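You operate a simulated robot arm through the tools that you are given. There is no shell and no other tool.

The job below is to be done with a simulated robot arm. You get a single attempt, and the scene is never put back.

JOB
Top up the carriage pot with grit and stand it on the black pot mat.
Fine: one fill, mix switch at GRIT; bring the carriage back to LOAD; leave the other starter pots.
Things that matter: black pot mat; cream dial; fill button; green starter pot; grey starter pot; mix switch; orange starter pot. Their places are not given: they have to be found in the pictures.

It is judged by the outcome, as a careful person would: the job done as asked, and still so three seconds after it is handed in. It fails if anything else is knocked over, pushed out of place, dropped, spilled or broken.

ROBOT AND FRAMES
A 6-joint arm with a two-finger parallel gripper, fixed in place. Base frame: the origin is at the foot of the arm, x ahead of it, y to its left, z up; the work surface is at about z = 0.75. Units: m, degrees, N and s.
Its first joint turns from -166.0 to 166.0 degrees. Payload 3.43 kg.
Tool frame: the origin (TCP) lies between the finger pads and is the grasp point; the fingertips stand 0.034 m ahead of it; z points along the fingers, y is the line along which they close. The gripper opens to 0.128 m. The fingers are 0.024 m wide and 0.012 m thick; the gripper's body (0.048 by 0.13 m) begins 0.096 m behind the TCP.
Orientation is that of the tool frame in the base frame, as a unit quaternion [x, y, z, w]. With the fingers straight down and closing along the base's y, the tool's x points along the base's -x, its y along +y and its z along -z.

CONTROLS
- The arm moves only by the tool play_rows. Its argument "deltas" is text: rows parted by semicolons, each of 7 numbers parted by spaces: the shift along the tool's x, y, z in units of 500 mm (1.0 is 500 mm), then the turn, a rotation vector about the tool's x, y, z in units of 120 degrees (1.0 is 120 degrees), then the opening, from 0 (shut) to 1 (fully open). In form: tx ty tz ax ay az claw; .... A call has 1 to 20 rows; each row is the pose to reach, as a shift and turn from the pose commanded when the call began, along the tool's axes at that moment. A call with a number of a shift or a turn outside -1 to 1 is refused whole. A row lasts 0.2 s, in which the tool goes at most 0.05 m and 8.6 degrees; a call with a longer step from one row to the next is refused whole, and so is a gripper value outside its range. Where a pose cannot be reached the arm comes as near as it can. A force on the tool above 40 N (or 10 N above the force at the start of the call, whichever is more), or a blocked arm, ends the call early, and 0.2 s more pass. The fingers move at their own pace (about 0.153 m/s each) and stop on an object; they squeeze with about 36 N. The grip force told is the motor's: it shows also when the fingers shut on nothing. Time passes only in rows, and 0.2 s behind the last, so rows that repeat a pose let the fingers close. The reply holds the time, the measured pose of the TCP, the force on the tool along the base axes, the opening and the grip force, in the units named above and with some noise, with the torque about the TCP (base axes, N m) and any sound that the robot's microphone picked up, and new pictures: "show" is both (left out), scene, wrist or none.
- Cameras (640 x 400 px; columns grow to the right, rows downward): "scene" is fixed at [0.4018, -0.5026, 1.501]; the picture's right is [0.27, -0.96, 0.00], its down [-0.93, -0.26, -0.25] and it looks along [0.25, 0.07, -0.97] (base axes); focal length 369 px, centre (320, 200). "wrist" rides on the gripper at [0.076, -0.011, -0.16] in the tool frame; the picture's right is [0.15, 0.99, 0.00], its down [-0.88, 0.13, -0.46] and it looks along [-0.45, 0.07, 0.89] (tool axes); focal length 234 px, centre (320, 200).
- locate(camera, pixels): there is no depth. For up to 12 entries [column, row, z] of the newest picture of that camera ("zoom" is the newest enlarged one), the place [x, y] in the base frame at which the ray of that pixel passes the height z, good to about 0.003 m, but the place of the scene camera against the robot may be out by one fixed shift of up to 0.018 m in any direction. No time passes.
- zoom(camera, box): a new picture of the part [left, top, right, bottom] of that camera's present view, enlarged. No time passes.
- hand_in(): hands the job in; it is judged then, once.

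Unless the task says otherwise, let go and move clear before handing in.

The tools are called after ">>>" as a command line: name --argument value ..., lists and objects as JSON in quotes. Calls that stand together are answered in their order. play_rows: Moves the arm, as the interface text tells. Its arguments: {"type":"object","properties":{"deltas":{"type":"string"},"show":{"type":"string","enum":["both","scene","wrist","none"]}},"required":["deltas"]} The other tools are called the same way: locate (camera, pixels) gives the place at which the rays of pixels pass given heights; zoom (camera, box) takes an enlarged picture of a part of a camera's view; hand_in () hands the job in.

At the start:

```text
t: 0.0
position: [0.3788, -0.4455, 1.1065]
tool_rot: [0.0, 1.0, 0.0, 0.0]
ft_force: [0.6, -0.5, -0.9]
wrist_torque: [0.02, -0.01, 0.03]
finger_gap: 0.1279
grip_force: 0.1
```

scene: 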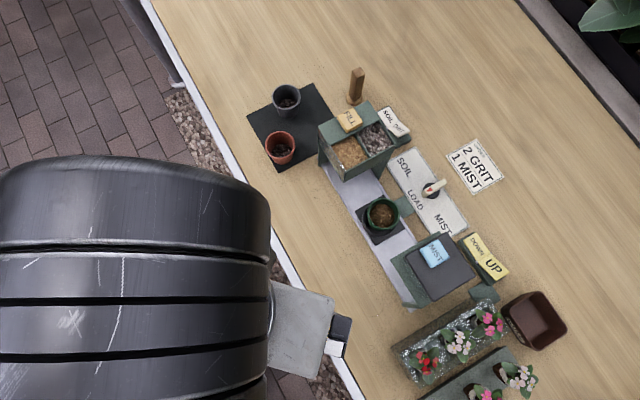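
wrist: 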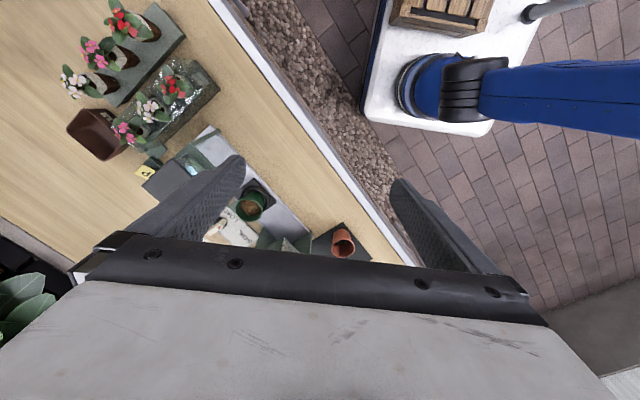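

The scene picture shows the station: a green pot in the carriage near (382,215), hoppers at (355,145), a FILL button at (348,120), a dial at (433,188), and a black mat holding two pots at (290,125). I'll zoom in to read the details.

>>> zoom --camera "scene" --box '[300, 60, 520, 200]'

>>> zoom --camera "scene" --box '[330, 160, 550, 300]'

>>> zoom --camera "scene" --box '[230, 60, 410, 180]'

```text
2.86 times, centred on (410, 130) of scene
```

zoom: 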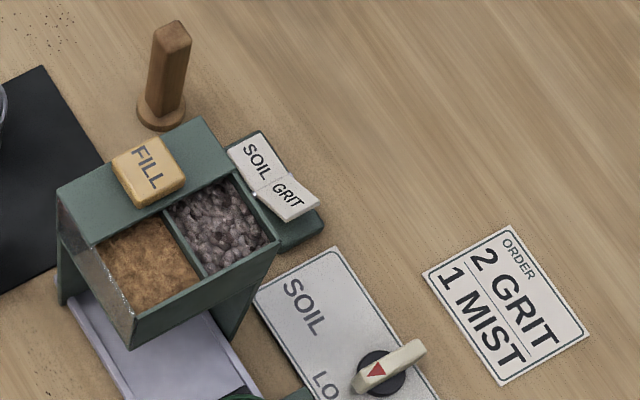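

```text
2.86 times, centred on (440, 230) of scene
```

zoom: 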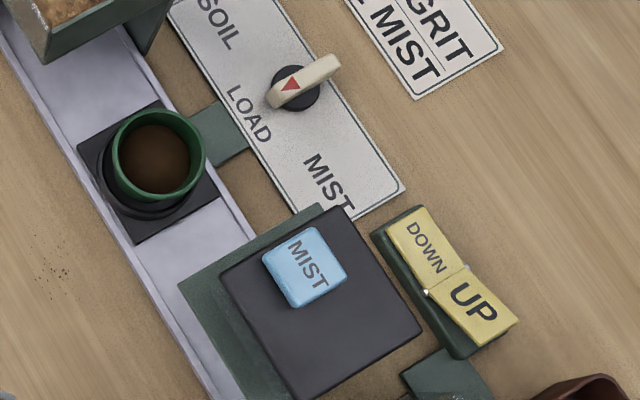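

```text
3.33 times, centred on (320, 120) of scene
```

zoom: 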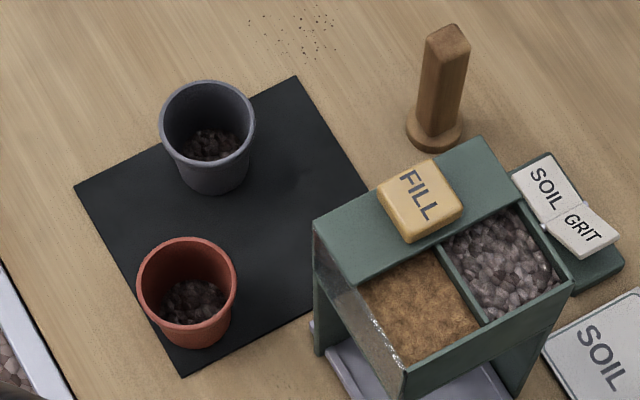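

The dial's red pointer is at LOAD (zoom 1 at about (375,370)) and the SOIL/GRIT rocker's state isn't clear yet. Next I'll locate the key items.

>>> locate --camera "scene" --pixels '[[433, 188, 0.78], [348, 120, 0.93], [348, 120, 0.9], [394, 122, 0.76], [382, 213, 0.82], [286, 98, 0.82], [281, 148, 0.82], [312, 125, 0.75], [356, 85, 0.8], [384, 236, 0.75], [360, 208, 0.75], [440, 195, 0.755]]'

>>> locate --camera "scene" --pixels '[[247, 115, 0.75], [313, 82, 0.75], [280, 172, 0.75], [333, 113, 0.75], [380, 106, 0.76], [410, 131, 0.76], [391, 148, 0.755], [466, 227, 0.755], [404, 160, 0.755], [416, 200, 0.755], [443, 223, 0.755], [410, 306, 0.755]]'

>>> zoom --camera "wrist" --box '[160, 130, 380, 270]'

```text
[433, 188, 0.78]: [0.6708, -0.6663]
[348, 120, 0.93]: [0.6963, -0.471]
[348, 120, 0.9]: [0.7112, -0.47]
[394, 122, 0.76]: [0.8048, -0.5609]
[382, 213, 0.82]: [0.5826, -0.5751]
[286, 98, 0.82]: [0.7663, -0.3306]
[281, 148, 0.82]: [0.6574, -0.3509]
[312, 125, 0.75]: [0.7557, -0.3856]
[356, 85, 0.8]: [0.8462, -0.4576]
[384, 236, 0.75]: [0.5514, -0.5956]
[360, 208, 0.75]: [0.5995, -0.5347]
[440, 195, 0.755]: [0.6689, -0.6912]
```

```text
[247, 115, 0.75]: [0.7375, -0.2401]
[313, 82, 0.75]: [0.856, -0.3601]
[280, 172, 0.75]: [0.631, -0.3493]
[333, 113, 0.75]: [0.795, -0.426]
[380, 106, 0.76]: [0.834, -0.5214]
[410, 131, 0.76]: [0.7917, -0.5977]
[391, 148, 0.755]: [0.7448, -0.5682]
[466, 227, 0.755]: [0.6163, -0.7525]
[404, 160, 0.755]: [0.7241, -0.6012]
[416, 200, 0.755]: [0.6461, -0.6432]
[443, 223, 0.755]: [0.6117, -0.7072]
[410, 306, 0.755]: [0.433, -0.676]
```

```text
2.86 times, centred on (270, 200) of wrist
```

zoom: 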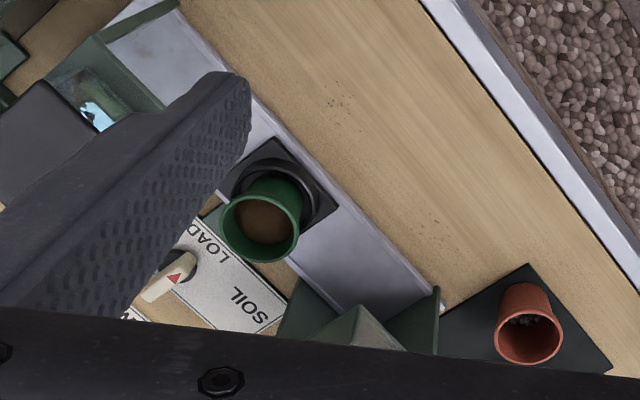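

The pictures put the dial near (0.67,-0.67), FILL near (0.70,-0.47) and the rocker near (0.80,-0.56). I'll move the wrist camera over the station for a clearer look.

>>> play_rows --deltas "-0.05 -0.06 0 0 0 0 1; -0.1 -0.12 0 0 0 0 1; -0.15 -0.18 0 0 0 0 1; -0.2 -0.24 0 0 0 0 1; -0.24 -0.3 0 0 0 0 1; -0.28 -0.32 0 0 0 0 1; -0.28 -0.32 0 0 0 0 1"

```text
t: 1.6
position: [0.5175, -0.6059, 1.1073]
tool_rot: [0.0, 1.0, 0.0, 0.0]
ft_force: [-0.7, 0.3, -0.3]
wrist_torque: [0.0, -0.01, -0.02]
finger_gap: 0.1281
grip_force: 0.1
```

scene: 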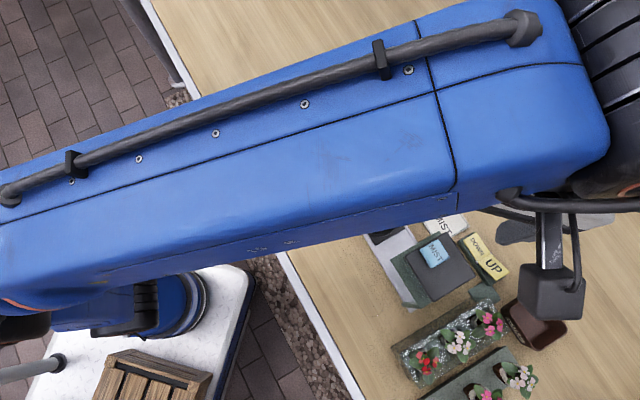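
wrist: 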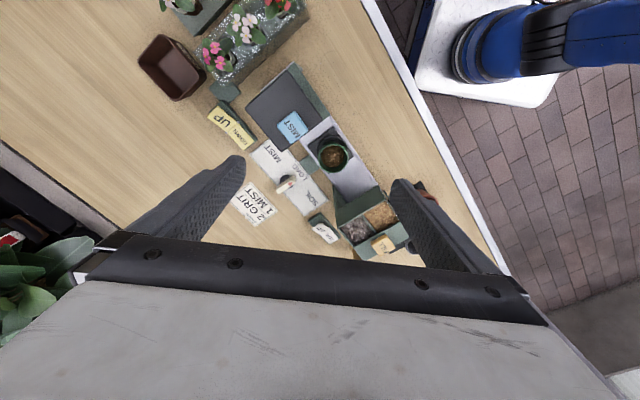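

>>> zoom --camera "wrist" --box '[230, 100, 430, 265]'

>>> locate --camera "wrist" --pixels '[[286, 184, 0.78], [379, 245, 0.9], [324, 232, 0.765], [333, 155, 0.82], [250, 147, 0.755], [310, 216, 0.755], [328, 208, 0.755], [269, 139, 0.755]]'

```text
2.42 times, centred on (330, 182) of wrist
```

zoom: 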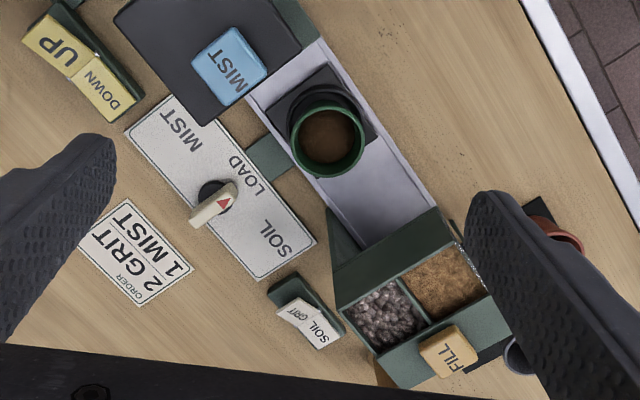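

```text
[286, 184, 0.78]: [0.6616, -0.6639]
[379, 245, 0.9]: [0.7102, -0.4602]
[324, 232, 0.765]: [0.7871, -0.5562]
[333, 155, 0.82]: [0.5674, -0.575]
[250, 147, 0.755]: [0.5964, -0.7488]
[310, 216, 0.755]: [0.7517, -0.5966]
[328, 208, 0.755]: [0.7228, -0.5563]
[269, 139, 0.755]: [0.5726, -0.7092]
```

The wrist view gives a 45° track direction, with the dial at about (0.662,-0.664) and the rocker at about (0.787,-0.556). I'll move closer to see the rocker's state.

>>> play_rows --deltas "-0.06 0.02 0.03 0 0 0 1; -0.12 0.04 0.06 0 0 0 1; -0.18 0.06 0.09 0 0 0 1; -0.24 0.08 0.12 0 0 0 1; -0.296 0.092 0.154 0 0 0 1; -0.296 0.092 0.154 0 0 0 1" --show "wrist"

>>> zoom --camera "wrist" --box '[240, 140, 400, 260]'

```text
t: 3.0
position: [0.6659, -0.5594, 1.0294]
tool_rot: [0.0, 1.0, 0.0, 0.0]
ft_force: [-0.8, 0.4, -0.1]
wrist_torque: [-0.04, 0.0, -0.02]
finger_gap: 0.1281
grip_force: 0.0
```

wrist: 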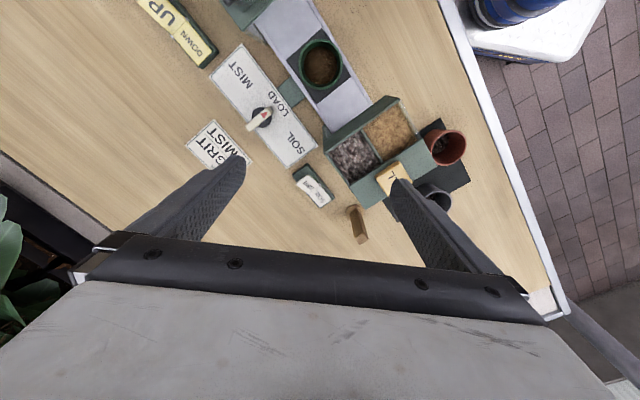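

```text
3.33 times, centred on (320, 200) of wrist
```

zoom: 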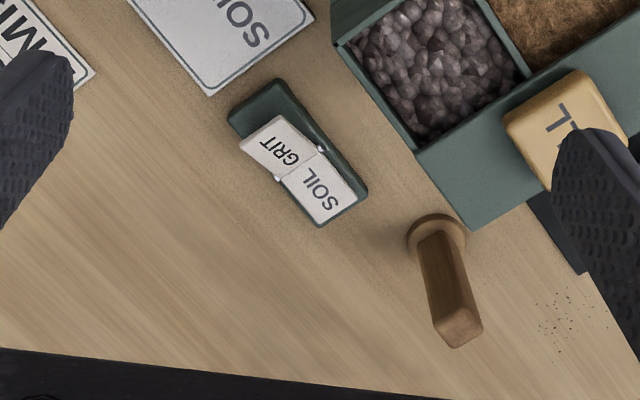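

In the zoom, the GRIT half near (280,145) looks raised and SOIL looks pressed. To check the rocker convention, I'll compare it with the UP/DOWN rocker and the hood's height.

>>> zoom --camera "wrist" --box '[130, 0, 290, 100]'

>>> zoom --camera "wrist" --box '[280, 150, 344, 214]'

>>> zoom --camera "scene" --box '[440, 220, 530, 300]'

>>> locate --camera "wrist" --pixels '[[317, 190, 0.765], [261, 117, 0.78], [311, 182, 0.765], [321, 194, 0.765], [393, 176, 0.93], [321, 60, 0.83]]'

```text
4.00 times, centred on (210, 50) of wrist
```

zoom: 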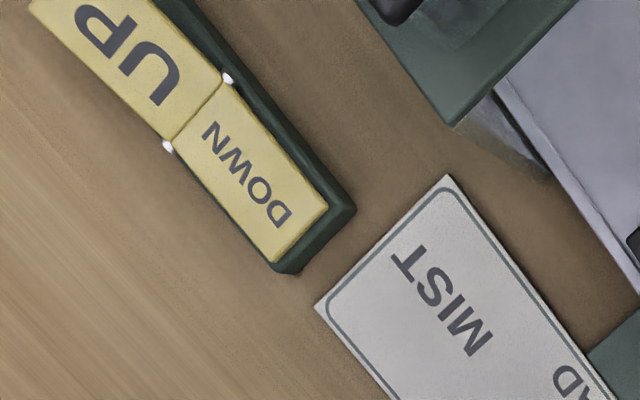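

```text
6.25 times, centred on (312, 182) of wrist
```

zoom: 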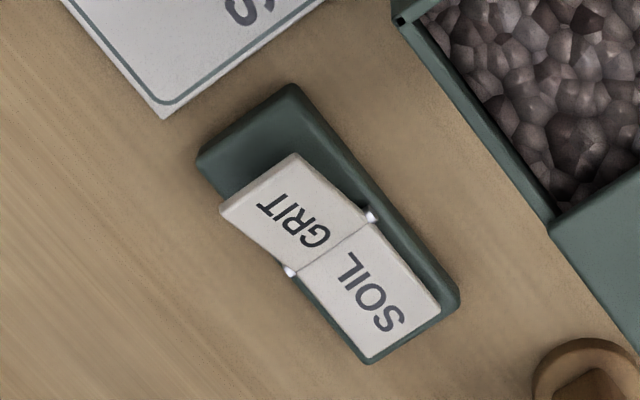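

```text
5.00 times, centred on (485, 260) of scene
```

zoom: 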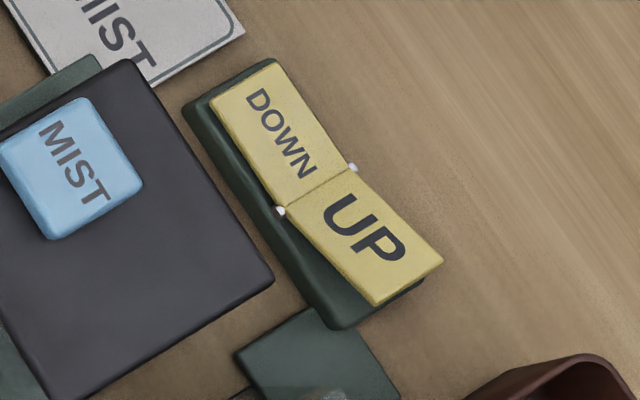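

```text
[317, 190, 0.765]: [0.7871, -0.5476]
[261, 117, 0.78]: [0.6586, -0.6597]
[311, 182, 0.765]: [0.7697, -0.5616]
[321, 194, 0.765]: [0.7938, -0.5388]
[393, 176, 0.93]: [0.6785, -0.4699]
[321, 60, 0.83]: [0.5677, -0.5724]
```

Both rockers have one half flush (DOWN and SOIL) and the other raised, so the pressed side should be the selected one and I need to press GRIT. I'll work out the rocker's geometry from both cameras.

>>> locate --camera "wrist" --pixels '[[313.7, 189, 0.77], [313.7, 189, 0.79], [302.4, 179.1, 0.78], [302.4, 179.1, 0.8], [325.3, 203.6, 0.77], [300, 169, 0.755], [326.4, 202.8, 0.76]]'

>>> locate --camera "scene" --pixels '[[387.3, 127.1, 0.77], [387.3, 127.1, 0.79], [403.7, 134.8, 0.78], [403.7, 134.8, 0.8], [383.8, 109.7, 0.77]]'

```text
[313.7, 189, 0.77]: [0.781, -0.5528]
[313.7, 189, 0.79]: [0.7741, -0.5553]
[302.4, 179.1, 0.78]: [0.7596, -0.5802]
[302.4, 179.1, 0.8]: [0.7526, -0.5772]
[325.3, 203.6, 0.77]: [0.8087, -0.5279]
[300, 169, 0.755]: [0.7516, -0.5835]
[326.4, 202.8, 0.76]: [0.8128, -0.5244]
```

```text
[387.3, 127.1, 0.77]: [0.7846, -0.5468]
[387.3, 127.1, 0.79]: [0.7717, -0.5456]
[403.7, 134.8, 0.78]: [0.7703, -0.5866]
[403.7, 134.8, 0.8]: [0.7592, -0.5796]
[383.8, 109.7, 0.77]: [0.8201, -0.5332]
```

The GRIT press point comes out near (0.761,-0.572). Before lowering I'll check the hopper and hood edges for clearance.

>>> locate --camera "wrist" --pixels '[[366.6, 208.5, 0.9], [366.6, 208.5, 0.92], [324.6, 153.5, 0.9], [324.6, 153.5, 0.92], [358, 233, 0.83], [351, 209, 0.76]]'

>>> locate --camera "scene" --pixels '[[368, 100.9, 0.9], [368, 100.9, 0.92], [395.3, 145, 0.9], [395.3, 145, 0.92], [440, 233, 0.93], [477, 276, 0.93], [404, 250, 0.93], [358, 68, 0.83], [355, 101, 0.76]]'

```text
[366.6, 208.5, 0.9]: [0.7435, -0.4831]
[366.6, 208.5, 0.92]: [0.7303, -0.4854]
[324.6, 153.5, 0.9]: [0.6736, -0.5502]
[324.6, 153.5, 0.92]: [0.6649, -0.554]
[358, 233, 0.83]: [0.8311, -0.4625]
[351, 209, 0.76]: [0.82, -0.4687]
```

```text
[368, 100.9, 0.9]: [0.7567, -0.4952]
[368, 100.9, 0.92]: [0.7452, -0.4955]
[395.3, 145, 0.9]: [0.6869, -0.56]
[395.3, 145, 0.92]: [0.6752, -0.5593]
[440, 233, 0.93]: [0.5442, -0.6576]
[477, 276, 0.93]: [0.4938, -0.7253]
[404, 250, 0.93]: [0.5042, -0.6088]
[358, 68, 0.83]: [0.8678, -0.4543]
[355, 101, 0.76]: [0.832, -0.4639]
```

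The hopper's right edge is about 7.5 cm from the press point, so the approach is clear. I'll move over GRIT with the fingers shut and the tool turned 45° to match the rocker.

>>> play_rows --deltas "-0.03 -0.004 0 0 0 0.06 0.6; -0.07 -0.01 0 0 0 0.125 0.3; -0.11 -0.015 0 0 0 0.19 0; -0.15 -0.02 0.05 0 0 0.25 0; -0.19 -0.0252 0.1 0 0 0.315 0; -0.19 -0.0252 0.18 0 0 0.375 0; -0.19 -0.0252 0.2588 0 0 0.375 0; -0.19 -0.0252 0.2588 0 0 0.375 0" --show "both"

```text
t: 4.8
position: [0.7607, -0.5722, 0.8999]
tool_rot: [0.384, 0.923, 0.0, 0.0]
ft_force: [-0.5, 0.8, 0.2]
wrist_torque: [0.0, 0.03, 0.0]
finger_gap: 0.0001
grip_force: 33.1
```

scene: 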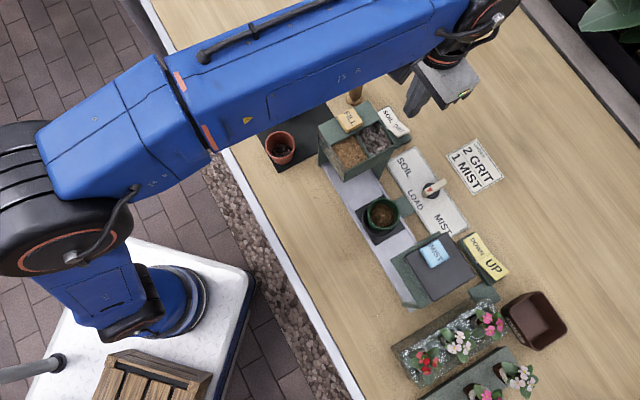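
wrist: 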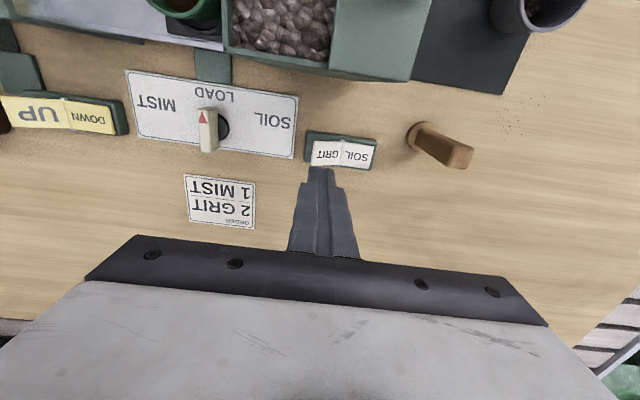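

The tool is aligned with the rocker, and its axis should meet z=0.785 near wrist pixel (320,151). I'll zoom to see where that falls on the GRIT half.

>>> zoom --camera "wrist" --box '[290, 120, 390, 182]'

>>> zoom --camera "wrist" --box '[130, 60, 310, 180]'

```text
6.40 times, centred on (340, 151) of wrist
```

zoom: 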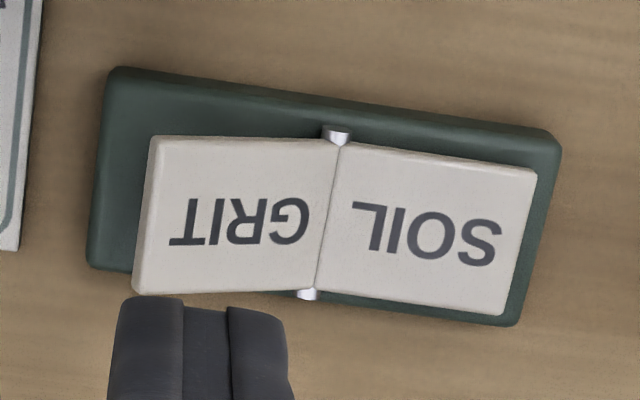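

```text
3.33 times, centred on (220, 120) of wrist
```

zoom: 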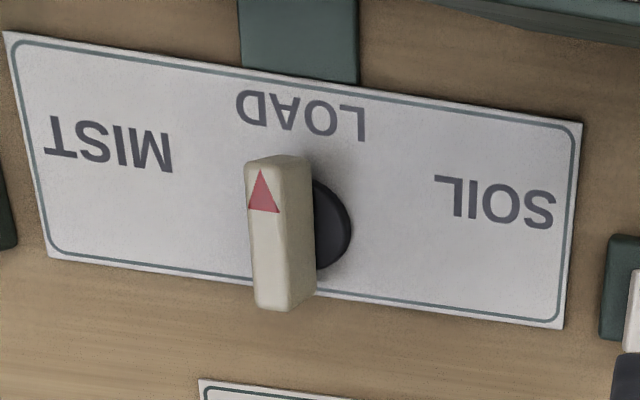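

The axis lands at zoom pixel (192,200), well out on the GRIT half. I'll lower toward contact.

>>> play_rows --deltas "0 0 0.05 0 0 0 0; 0 0 0.1 0 0 0 0; 0 0 0.14 0 0 0 0; 0 0 0.156 0 0 0 0; 0 0 0.164 0 0 0 0; 0 0 0.17 0 0 0 0" --show "wrist"

>>> zoom --camera "wrist" --box '[270, 100, 390, 182]'

```text
t: 6.2
position: [0.7599, -0.5723, 0.8145]
tool_rot: [0.383, 0.924, 0.0, 0.001]
ft_force: [0.1, 0.5, 0.5]
wrist_torque: [0.0, -0.02, 0.02]
finger_gap: 0.0
grip_force: 32.6
```

wrist: 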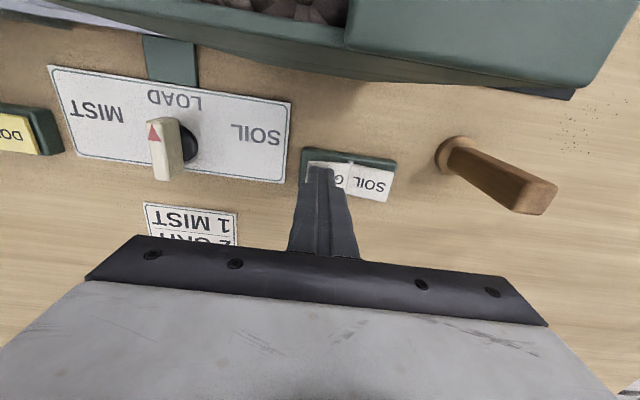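

```text
4.88 times, centred on (330, 141) of wrist
```

zoom: 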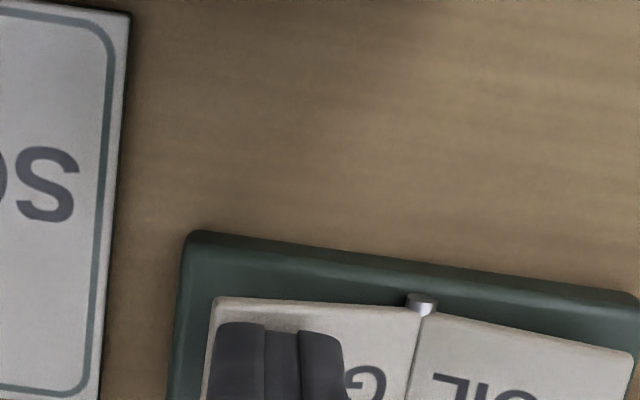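

There is no contact yet at TCP z=0.8145, and the tip is over GRIT's outer part. I'll press down in small steps.

>>> play_rows --deltas "0 0 0.008 0 0 0 0; 0 0 0.014 0 0 0 0; 0 0 0.02 0 0 0 0" --show "wrist"

>>> zoom --camera "wrist" --box '[290, 130, 410, 212]'

```text
t: 7.0
position: [0.7612, -0.5723, 0.8054]
tool_rot: [0.382, 0.924, 0.0, 0.0]
ft_force: [0.3, -0.9, 0.3]
wrist_torque: [-0.01, 0.01, 0.0]
finger_gap: 0.0003
grip_force: 33.0
```

wrist: 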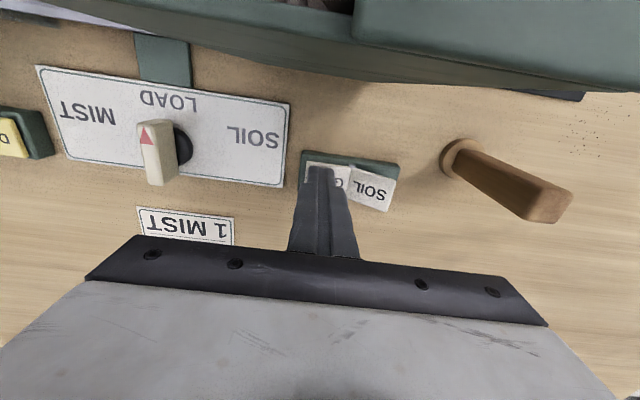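

```text
4.88 times, centred on (350, 171) of wrist
```

zoom: 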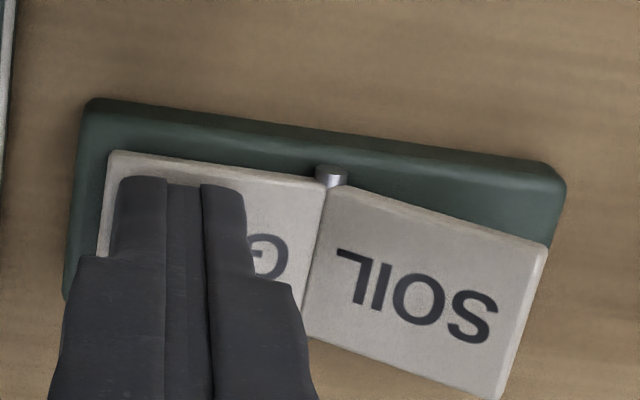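

The rocker has tipped and SOIL is now raised at zoom (430,290), with almost no force on the tool. I'll press a little further to seat it, then lift.

>>> play_rows --deltas "0 0 0.004 0 0 0 0; 0 0 0.007 0 0 0 0; 0 0 0.007 0 0 0 0" --show "none"

```text
t: 7.8
position: [0.7608, -0.5715, 0.8044]
tool_rot: [0.383, 0.924, -0.001, 0.002]
ft_force: [5.5, -2.2, 36.3]
wrist_torque: [0.31, -0.07, -0.15]
finger_gap: 0.0002
grip_force: 32.8
```

Force rose to 36 N, so the rocker is seated. I'll lift and check that it stays at GRIT.

>>> play_rows --deltas "0 0 -0.01 0 0 0 0; 0 0 -0.06 0 0 0 0; 0 0 -0.14 0 0 0 0; 0 0 -0.22 0 0 0 0; 0 0 -0.3 0 0 0 0; 0 0 -0.3 0 0 0 0"

>>> zoom --camera "wrist" --box '[290, 100, 390, 182]'

>>> zoom --camera "wrist" --box '[170, 60, 330, 170]'

```text
t: 9.2
position: [0.7614, -0.5738, 0.9516]
tool_rot: [0.382, 0.924, -0.001, 0.0]
ft_force: [0.4, 0.3, -0.6]
wrist_torque: [0.01, 0.0, 0.01]
finger_gap: 0.0
grip_force: 33.1
```

scene: 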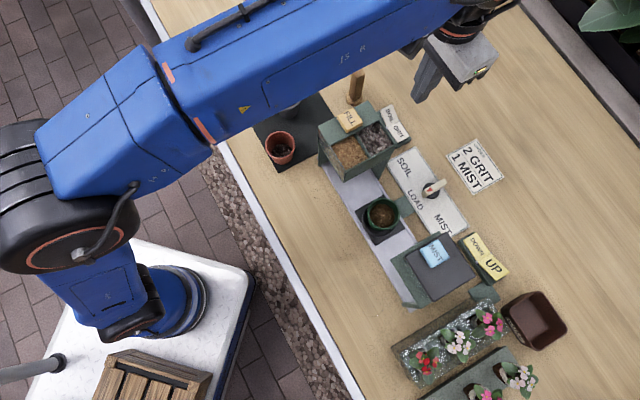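
wrist: 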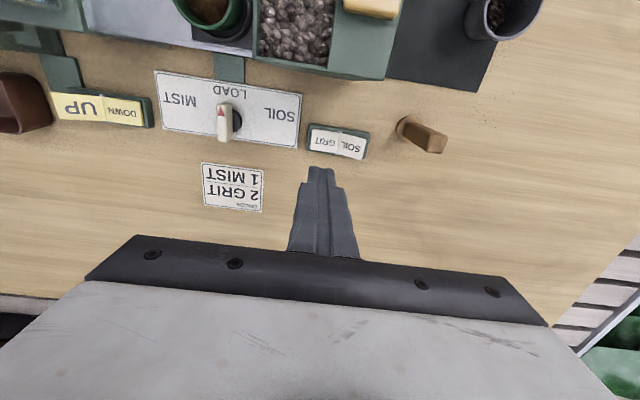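

```text
4.88 times, centred on (340, 141) of wrist
```

zoom: 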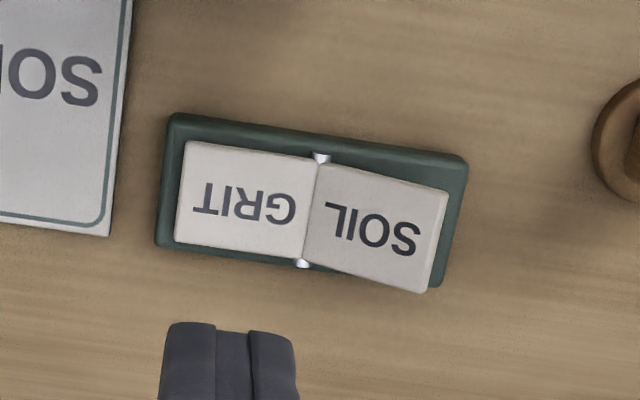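

```text
3.64 times, centred on (250, 115) of wrist
```

zoom: 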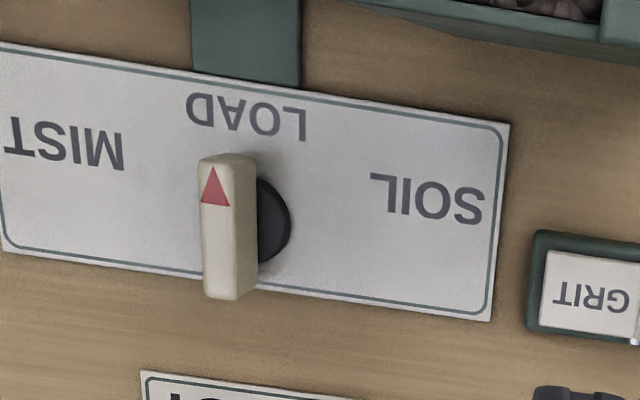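

The rocker is holding at GRIT. Next I'll find the dial's axis and bar height by matching both cameras.

>>> locate --camera "wrist" --pixels '[[225.7, 122.6, 0.78], [225.7, 122.6, 0.8], [225.7, 122.6, 0.82], [235, 119.5, 0.757], [235, 119.5, 0.765], [220, 103, 0.8], [220, 140, 0.8]]'

>>> locate --camera "scene" --pixels '[[434.7, 188, 0.78], [434.7, 188, 0.8], [434.7, 188, 0.82], [432.3, 191.5, 0.757], [432.3, 191.5, 0.765]]'

>>> zoom --camera "scene" --box '[410, 170, 458, 206]'

```text
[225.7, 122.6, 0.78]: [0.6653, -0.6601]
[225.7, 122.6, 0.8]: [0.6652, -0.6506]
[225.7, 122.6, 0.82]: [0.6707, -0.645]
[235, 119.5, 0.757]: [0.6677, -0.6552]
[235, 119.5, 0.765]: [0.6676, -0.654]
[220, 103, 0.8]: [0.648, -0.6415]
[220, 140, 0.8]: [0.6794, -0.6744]
```

```text
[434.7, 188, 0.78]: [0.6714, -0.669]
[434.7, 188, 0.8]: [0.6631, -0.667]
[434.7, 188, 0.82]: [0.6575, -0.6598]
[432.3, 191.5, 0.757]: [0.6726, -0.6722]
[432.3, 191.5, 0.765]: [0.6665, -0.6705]
```

```text
11.11 times, centred on (434, 188) of scene
```

zoom: 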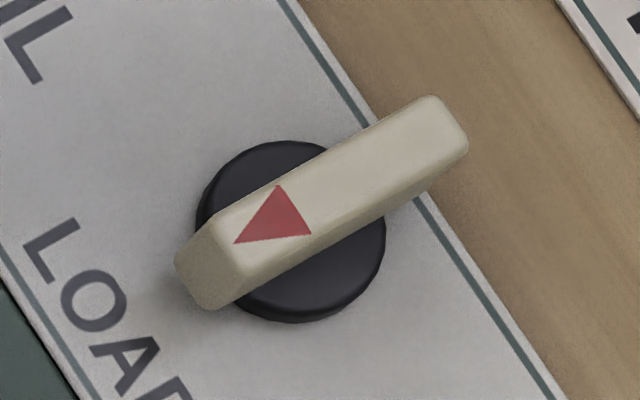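

Estimates put the dial's centre near (0.662,-0.661), with about 5 mm of scatter. I'll hover over it with the fingers part open to refine this.

>>> play_rows --deltas "0.003 -0.06 0 0 0 0 0.2; 0.008 -0.13 0 0 0 0 0.45; 0.0158 -0.2 0.02 0 0 0 0.45; 0.0158 -0.2654 0.04 0 0 0 0.45; 0.0158 -0.2654 0.04 0 0 0 0.45"

>>> zoom --camera "wrist" --box '[270, 100, 370, 182]'

```text
t: 10.4
position: [0.6611, -0.6608, 0.9327]
tool_rot: [0.382, 0.924, 0.001, -0.001]
ft_force: [0.3, 0.0, 0.0]
wrist_torque: [0.02, -0.02, 0.01]
finger_gap: 0.0574
grip_force: 0.0
```

scene: 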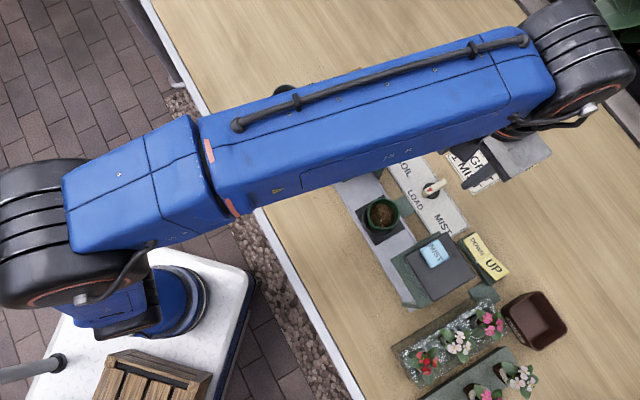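
wrist: 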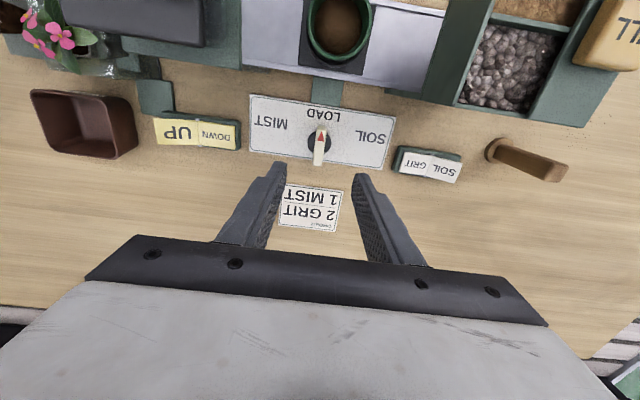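

```text
4.88 times, centred on (320, 141) of wrist
```

zoom: 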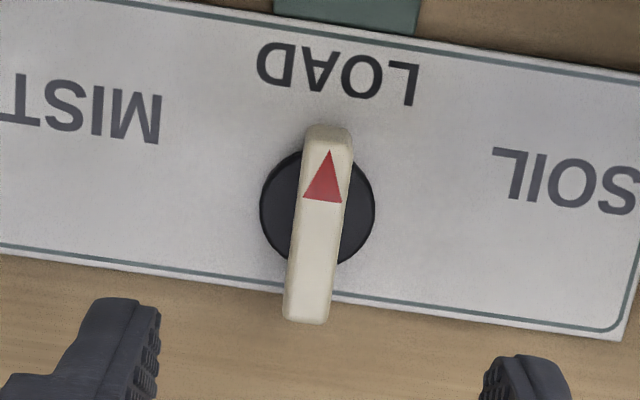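

The disc centre is at wrist (319.5,142.6) against an expected axis at (319.7,141), so I'm about 2.5 mm short along tool -x. The bar is aligned with tool x. I'll lower over it.

>>> play_rows --deltas "-0.0054 0 0.06 0 0 0 0.45; -0.0054 0 0.12 0 0 0 0.45; -0.0054 0 0.18 0 0 0 0.45; -0.0054 0 0.21 0 0 0 0.45; -0.0054 0 0.235 0 0 0 0.45; -0.0054 0 0.245 0 0 0 0.45; -0.0054 0 0.252 0 0 0 0.45" --show "wrist"

>>> zoom --camera "wrist" --box '[260, 120, 380, 202]'

```text
t: 12.0
position: [0.6636, -0.6617, 0.8069]
tool_rot: [0.383, 0.924, -0.001, 0.0]
ft_force: [0.6, -0.6, -0.2]
wrist_torque: [-0.03, -0.01, -0.03]
finger_gap: 0.058
grip_force: 0.0
```

wrist: 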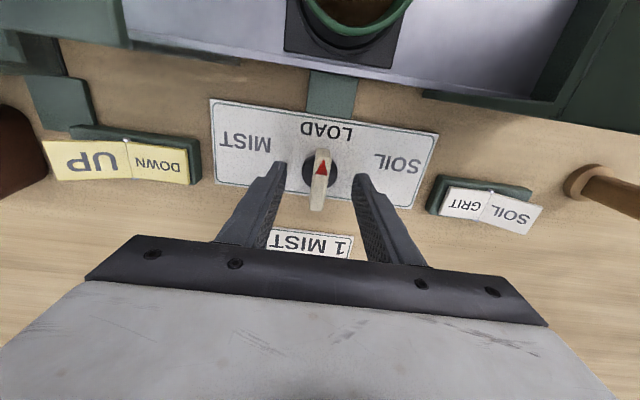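

```text
4.88 times, centred on (320, 161) of wrist
```

zoom: 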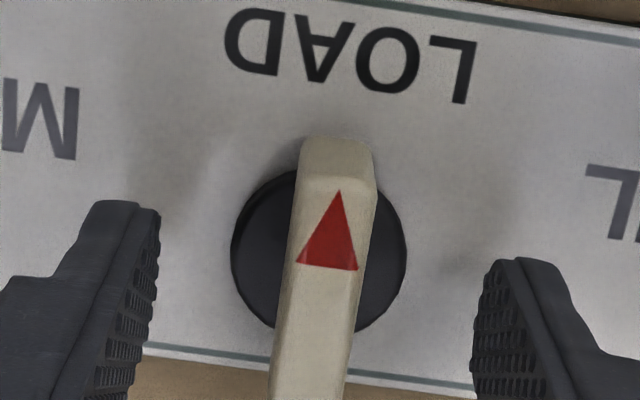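

The dial sits centred between the fingers, with the disc at zoom (318,250). I'll close on the bar.

>>> play_rows --deltas "0 0 0 0 0 0 0.2; 0 0 0 0 0 0 0; 0 0 0 0 0 0 0; 0 0 0 0 0 0 0" --show "wrist"

>>> zoom --camera "wrist" --box '[260, 120, 380, 202]'

```text
t: 13.0
position: [0.6633, -0.6629, 0.8062]
tool_rot: [0.382, 0.924, 0.0, 0.0]
ft_force: [-2.2, -1.2, -0.8]
wrist_torque: [-0.12, -0.06, -0.02]
finger_gap: 0.013
grip_force: 45.1
```

wrist: 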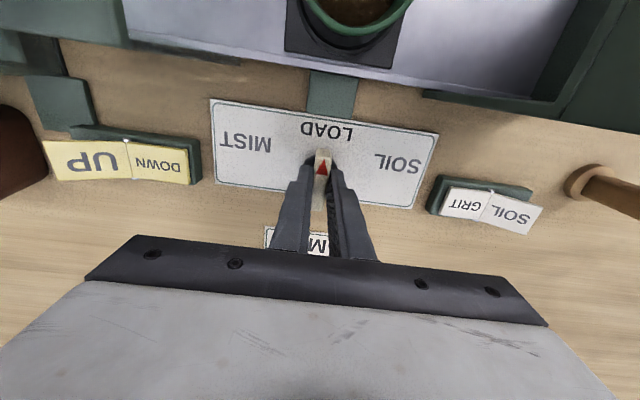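

```text
4.88 times, centred on (320, 161) of wrist
```

zoom: 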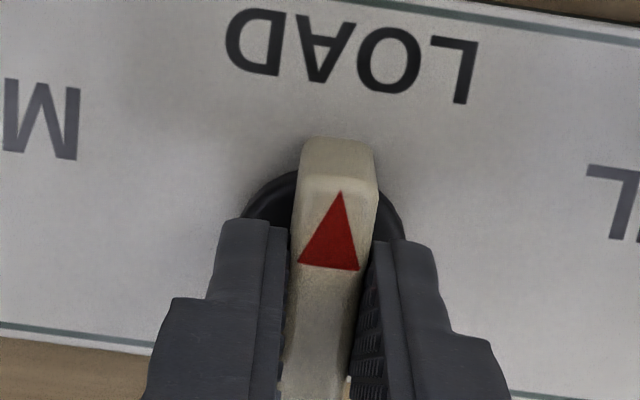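

The bar is gripped at a 13 mm opening. I'll turn it clockwise toward SOIL by 36° and check that the carriage responds.

>>> play_rows --deltas "0 0 0 0 0 0.05 0; 0 0 0 0 0 0.1 0; 0 0 0 0 0 0.15 0; 0 0 0 0 0 0.2 0; 0 0 0 0 0 0.25 0; 0 0 0 0 0 0.3 0"

>>> zoom --camera "wrist" --box '[260, 120, 380, 202]'

```text
t: 14.4
position: [0.6621, -0.6628, 0.8059]
tool_rot: [0.65, 0.76, 0.001, 0.0]
ft_force: [-1.9, -4.0, -0.2]
wrist_torque: [-1.5, -0.24, 0.04]
finger_gap: 0.0129
grip_force: 44.5
```

scene: 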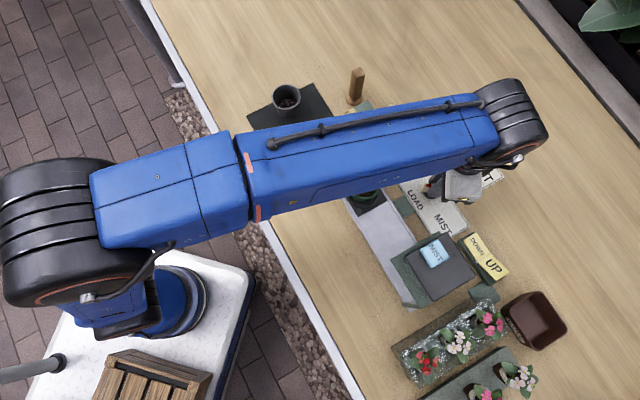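
wrist: 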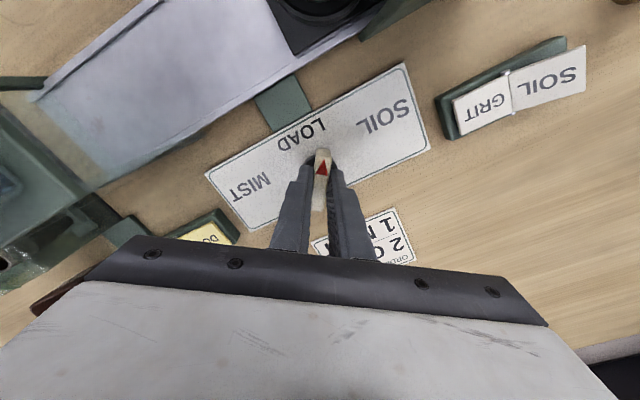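

```text
4.88 times, centred on (320, 161) of wrist
```

zoom: 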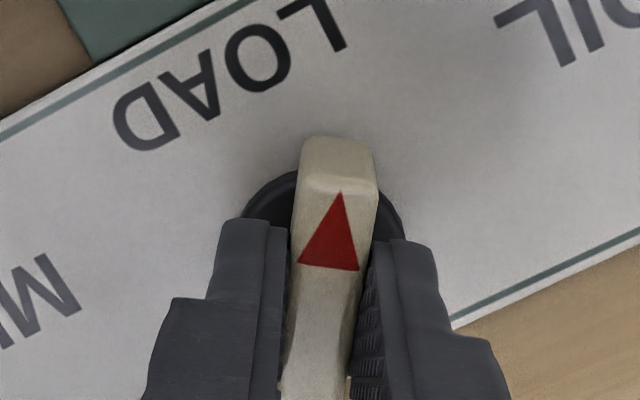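

The carriage is moving with the dial: the pot has shifted to about (365,195) in the scene. I'll keep turning toward SOIL and watch for a stop.

>>> play_rows --deltas "0 0 0 0 0 0.04 0; 0 0 0 0 0 0.08 0; 0 0 0 0 0 0.12 0; 0 0 0 0 0 0.16 0; 0 0 0 0 0 0.2 0"

>>> zoom --camera "wrist" --box '[240, 80, 420, 202]'

```text
t: 15.6
position: [0.6633, -0.6621, 0.8059]
tool_rot: [0.794, 0.608, 0.0, 0.0]
ft_force: [5.3, -4.4, 4.2]
wrist_torque: [-0.04, -0.17, 0.17]
finger_gap: 0.0128
grip_force: 44.8
```

scene: 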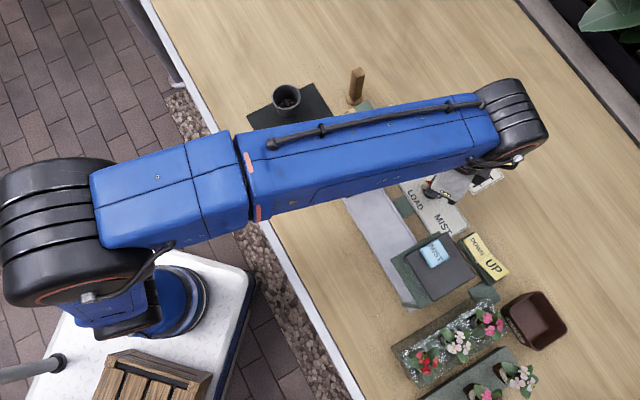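
wrist: 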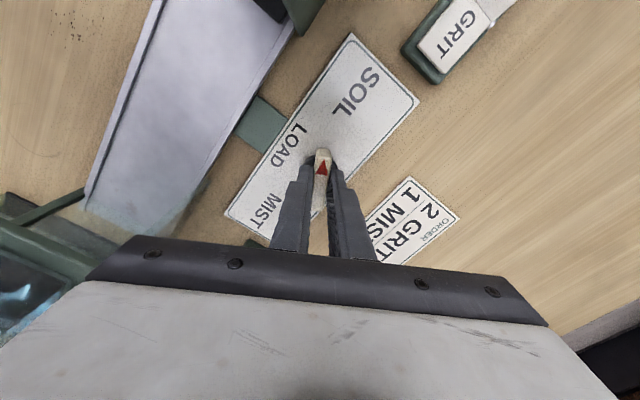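

```text
3.28 times, centred on (330, 141) of wrist
```

zoom: 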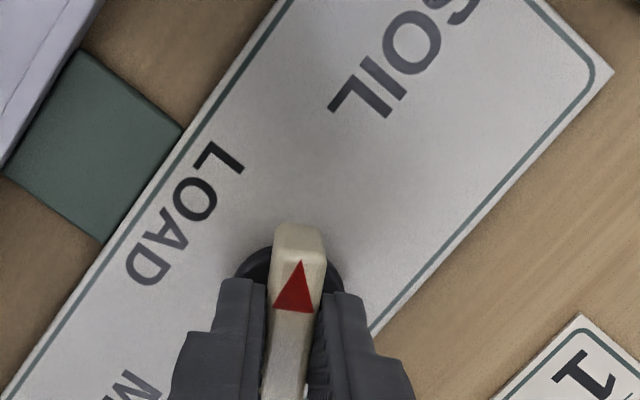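

The dial has turned 60° in total and SOIL is still about 15° further on (label at wrist (357,90)). I'll continue in small steps and watch the torque.

>>> play_rows --deltas "0 0 0 0 0 0.025 0; 0 0 0 0 0 0.05 0; 0 0 0 0 0 0.075 0; 0 0 0 0 0 0.083 0"

>>> zoom --camera "wrist" --box '[220, 0, 440, 202]'

```text
t: 16.6
position: [0.6646, -0.6623, 0.8057]
tool_rot: [0.843, 0.538, 0.001, 0.0]
ft_force: [9.9, 0.9, 6.4]
wrist_torque: [0.19, -0.27, 1.49]
finger_gap: 0.0172
grip_force: 45.4
```

scene: 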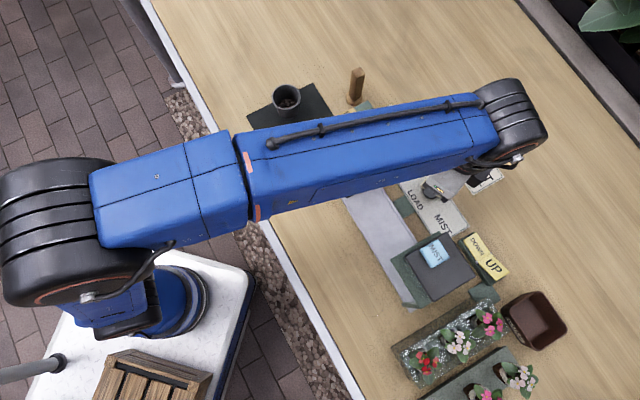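
wrist: 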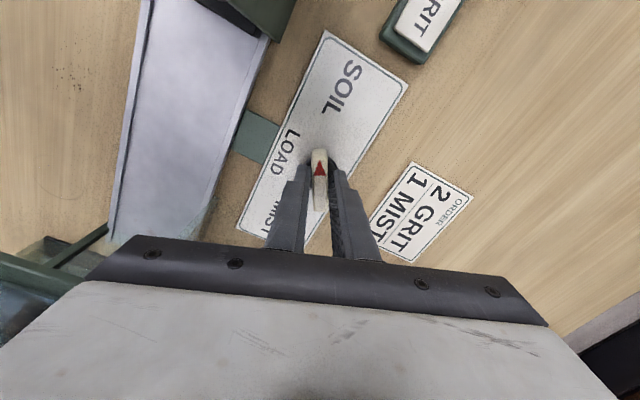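

```text
1.98 times, centred on (330, 101) of wrist
```

zoom: 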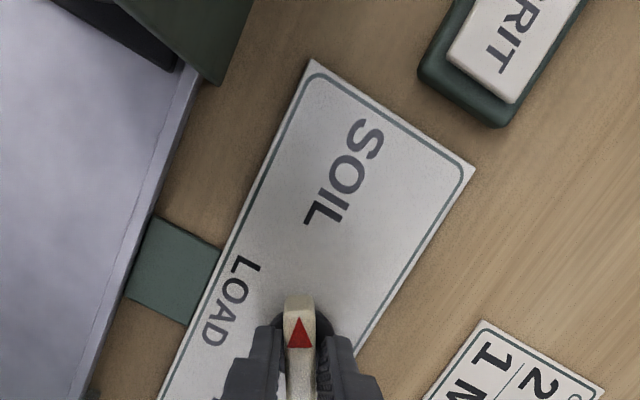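

Torque rose to 1.5 N·m and the fingers were pried to 17 mm, so the dial has hit its stop at about 60°. I'll turn the tool back to line up with the bar, then open.

>>> play_rows --deltas "0 0 0 0 0 -0.04 0; 0 0 0 0 0 -0.075 0; 0 0 0 0 0 -0.075 0" --show "wrist"

>>> zoom --camera "wrist" --box '[260, 120, 380, 202]'

```text
t: 17.4
position: [0.6639, -0.6629, 0.8064]
tool_rot: [0.798, 0.602, -0.001, 0.001]
ft_force: [16.2, -11.1, 8.9]
wrist_torque: [-0.2, 0.09, 1.06]
finger_gap: 0.013
grip_force: 45.1
```

wrist: 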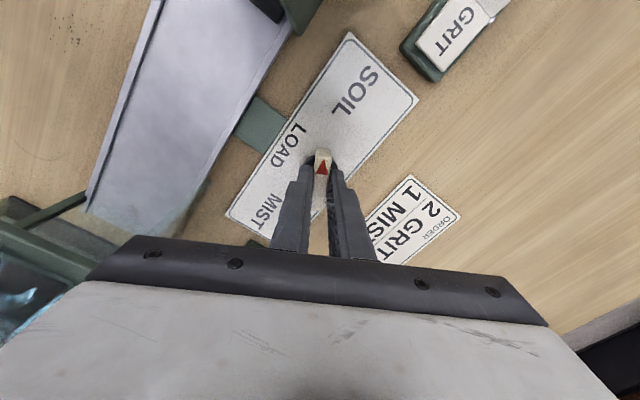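

```text
4.88 times, centred on (320, 161) of wrist
```

zoom: 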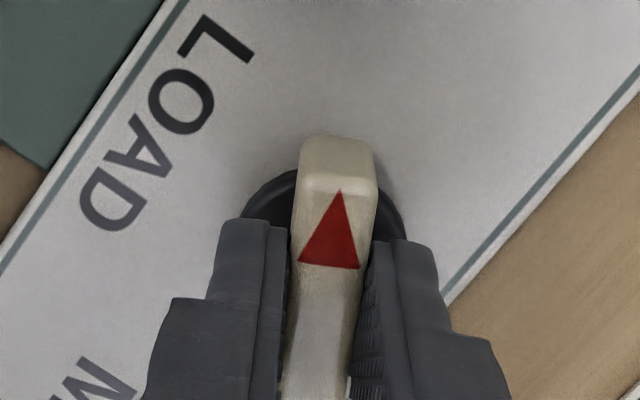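

The tool is aligned with the bar again, with the bar at about 61° and still against its stop. I'll release and lift.

>>> play_rows --deltas "0 0 0 0 0 0 0.2; 0 0 0 0 0 0 0.4; 0 0 -0.02 0 0 0 0.45; 0 0 -0.1 0 0 0 0.45; 0 0 -0.2 0 0 0 0.45; 0 0 -0.3 0 0 0 0.45; 0 0 -0.4 0 0 0 0.45; 0 0 -0.4 0 0 0 0.45"

>>> zoom --camera "wrist" --box '[200, 30, 420, 180]'

```text
t: 19.2
position: [0.6623, -0.6618, 1.0054]
tool_rot: [0.798, 0.602, 0.001, 0.0]
ft_force: [-0.1, -0.6, 0.1]
wrist_torque: [-0.03, 0.01, 0.0]
finger_gap: 0.0577
grip_force: 0.0
```

scene: 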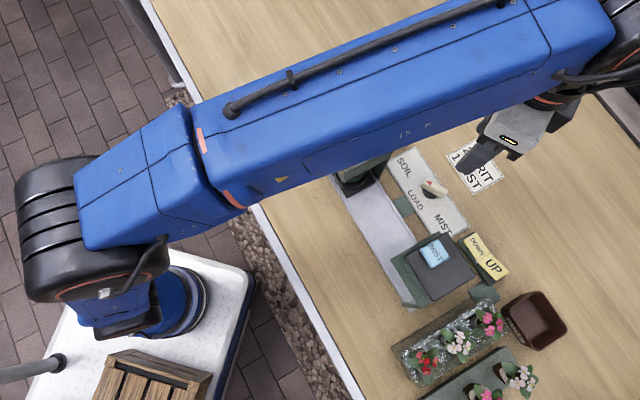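
wrist: 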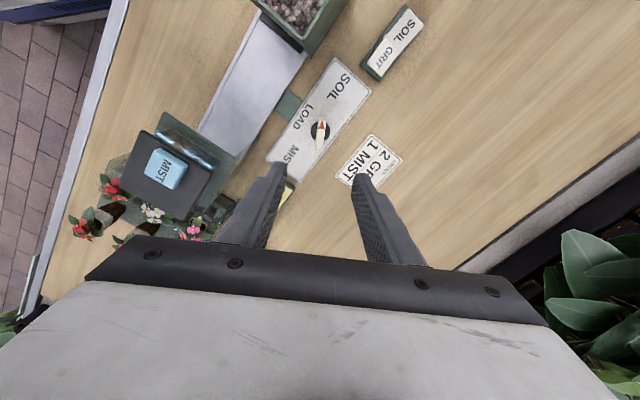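

```text
2.67 times, centred on (310, 105) of wrist
```

zoom: 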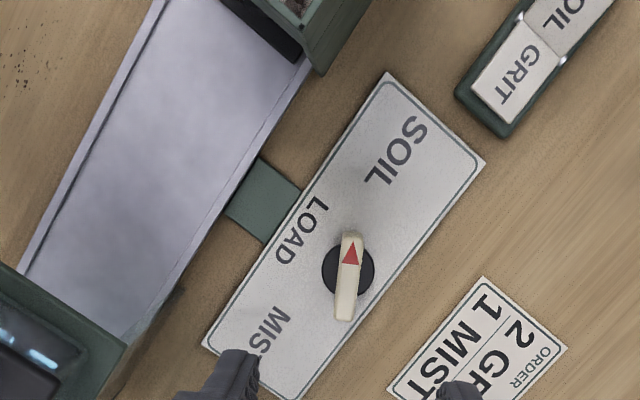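

The dial stayed near SOIL and the carriage is under the hopper. I'll move back for a view along the track to confirm the pot is properly beneath the outlet.

>>> play_rows --deltas "-0.005 -0.02 -0.02 0 0 -0.065 0.45; -0.01 -0.05 -0.04 0 0 -0.13 0.45; -0.015 -0.08 -0.06 0 0 -0.195 0.45; -0.02 -0.11 -0.08 0 0 -0.26 0.45; -0.025 -0.14 -0.09 0 0 -0.325 0.45; -0.03 -0.17 -0.09 0 0 -0.39 0.3; -0.035 -0.2 -0.09 0 0 -0.455 0; -0.04 -0.23 -0.09 0 0 -0.52 0; -0.045 -0.26 -0.09 0 0 -0.585 0; -0.05 -0.28 -0.09 0 0 -0.65 0; -0.055 -0.3 -0.09 0 0 -0.715 0; -0.06 -0.318 -0.09 0 0 -0.78 0; -0.066 -0.318 -0.09 0 0 -0.845 0; -0.066 -0.318 -0.09 0 0 -0.884 0; -0.066 -0.318 -0.09 0 0 -0.884 0"

>>> zoom --camera "wrist" --box '[280, 90, 500, 260]'

```text
t: 22.4
position: [0.5025, -0.6499, 1.0506]
tool_rot: [-0.002, 1.0, -0.001, 0.0]
ft_force: [-0.2, 0.2, 0.3]
wrist_torque: [0.01, -0.02, 0.0]
finger_gap: 0.0001
grip_force: 32.6
```

scene: 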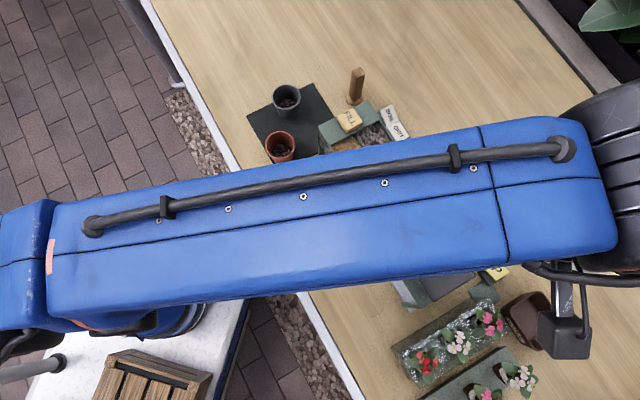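
wrist: 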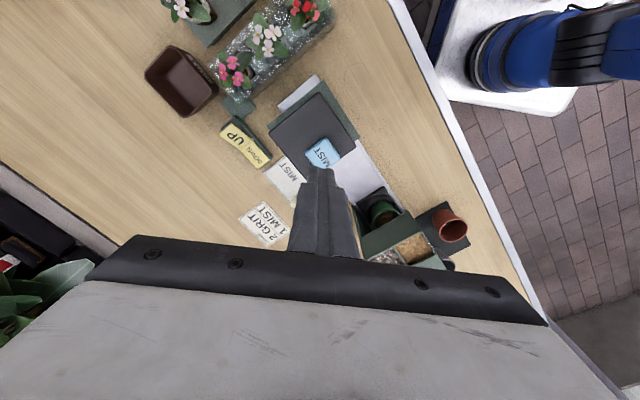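

```text
2.35 times, centred on (390, 175) of wrist
```

zoom: 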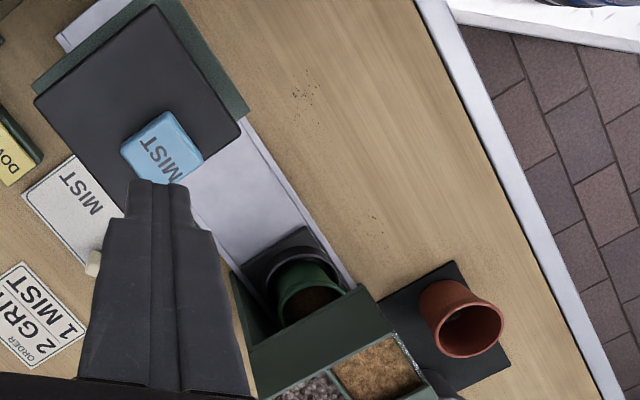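

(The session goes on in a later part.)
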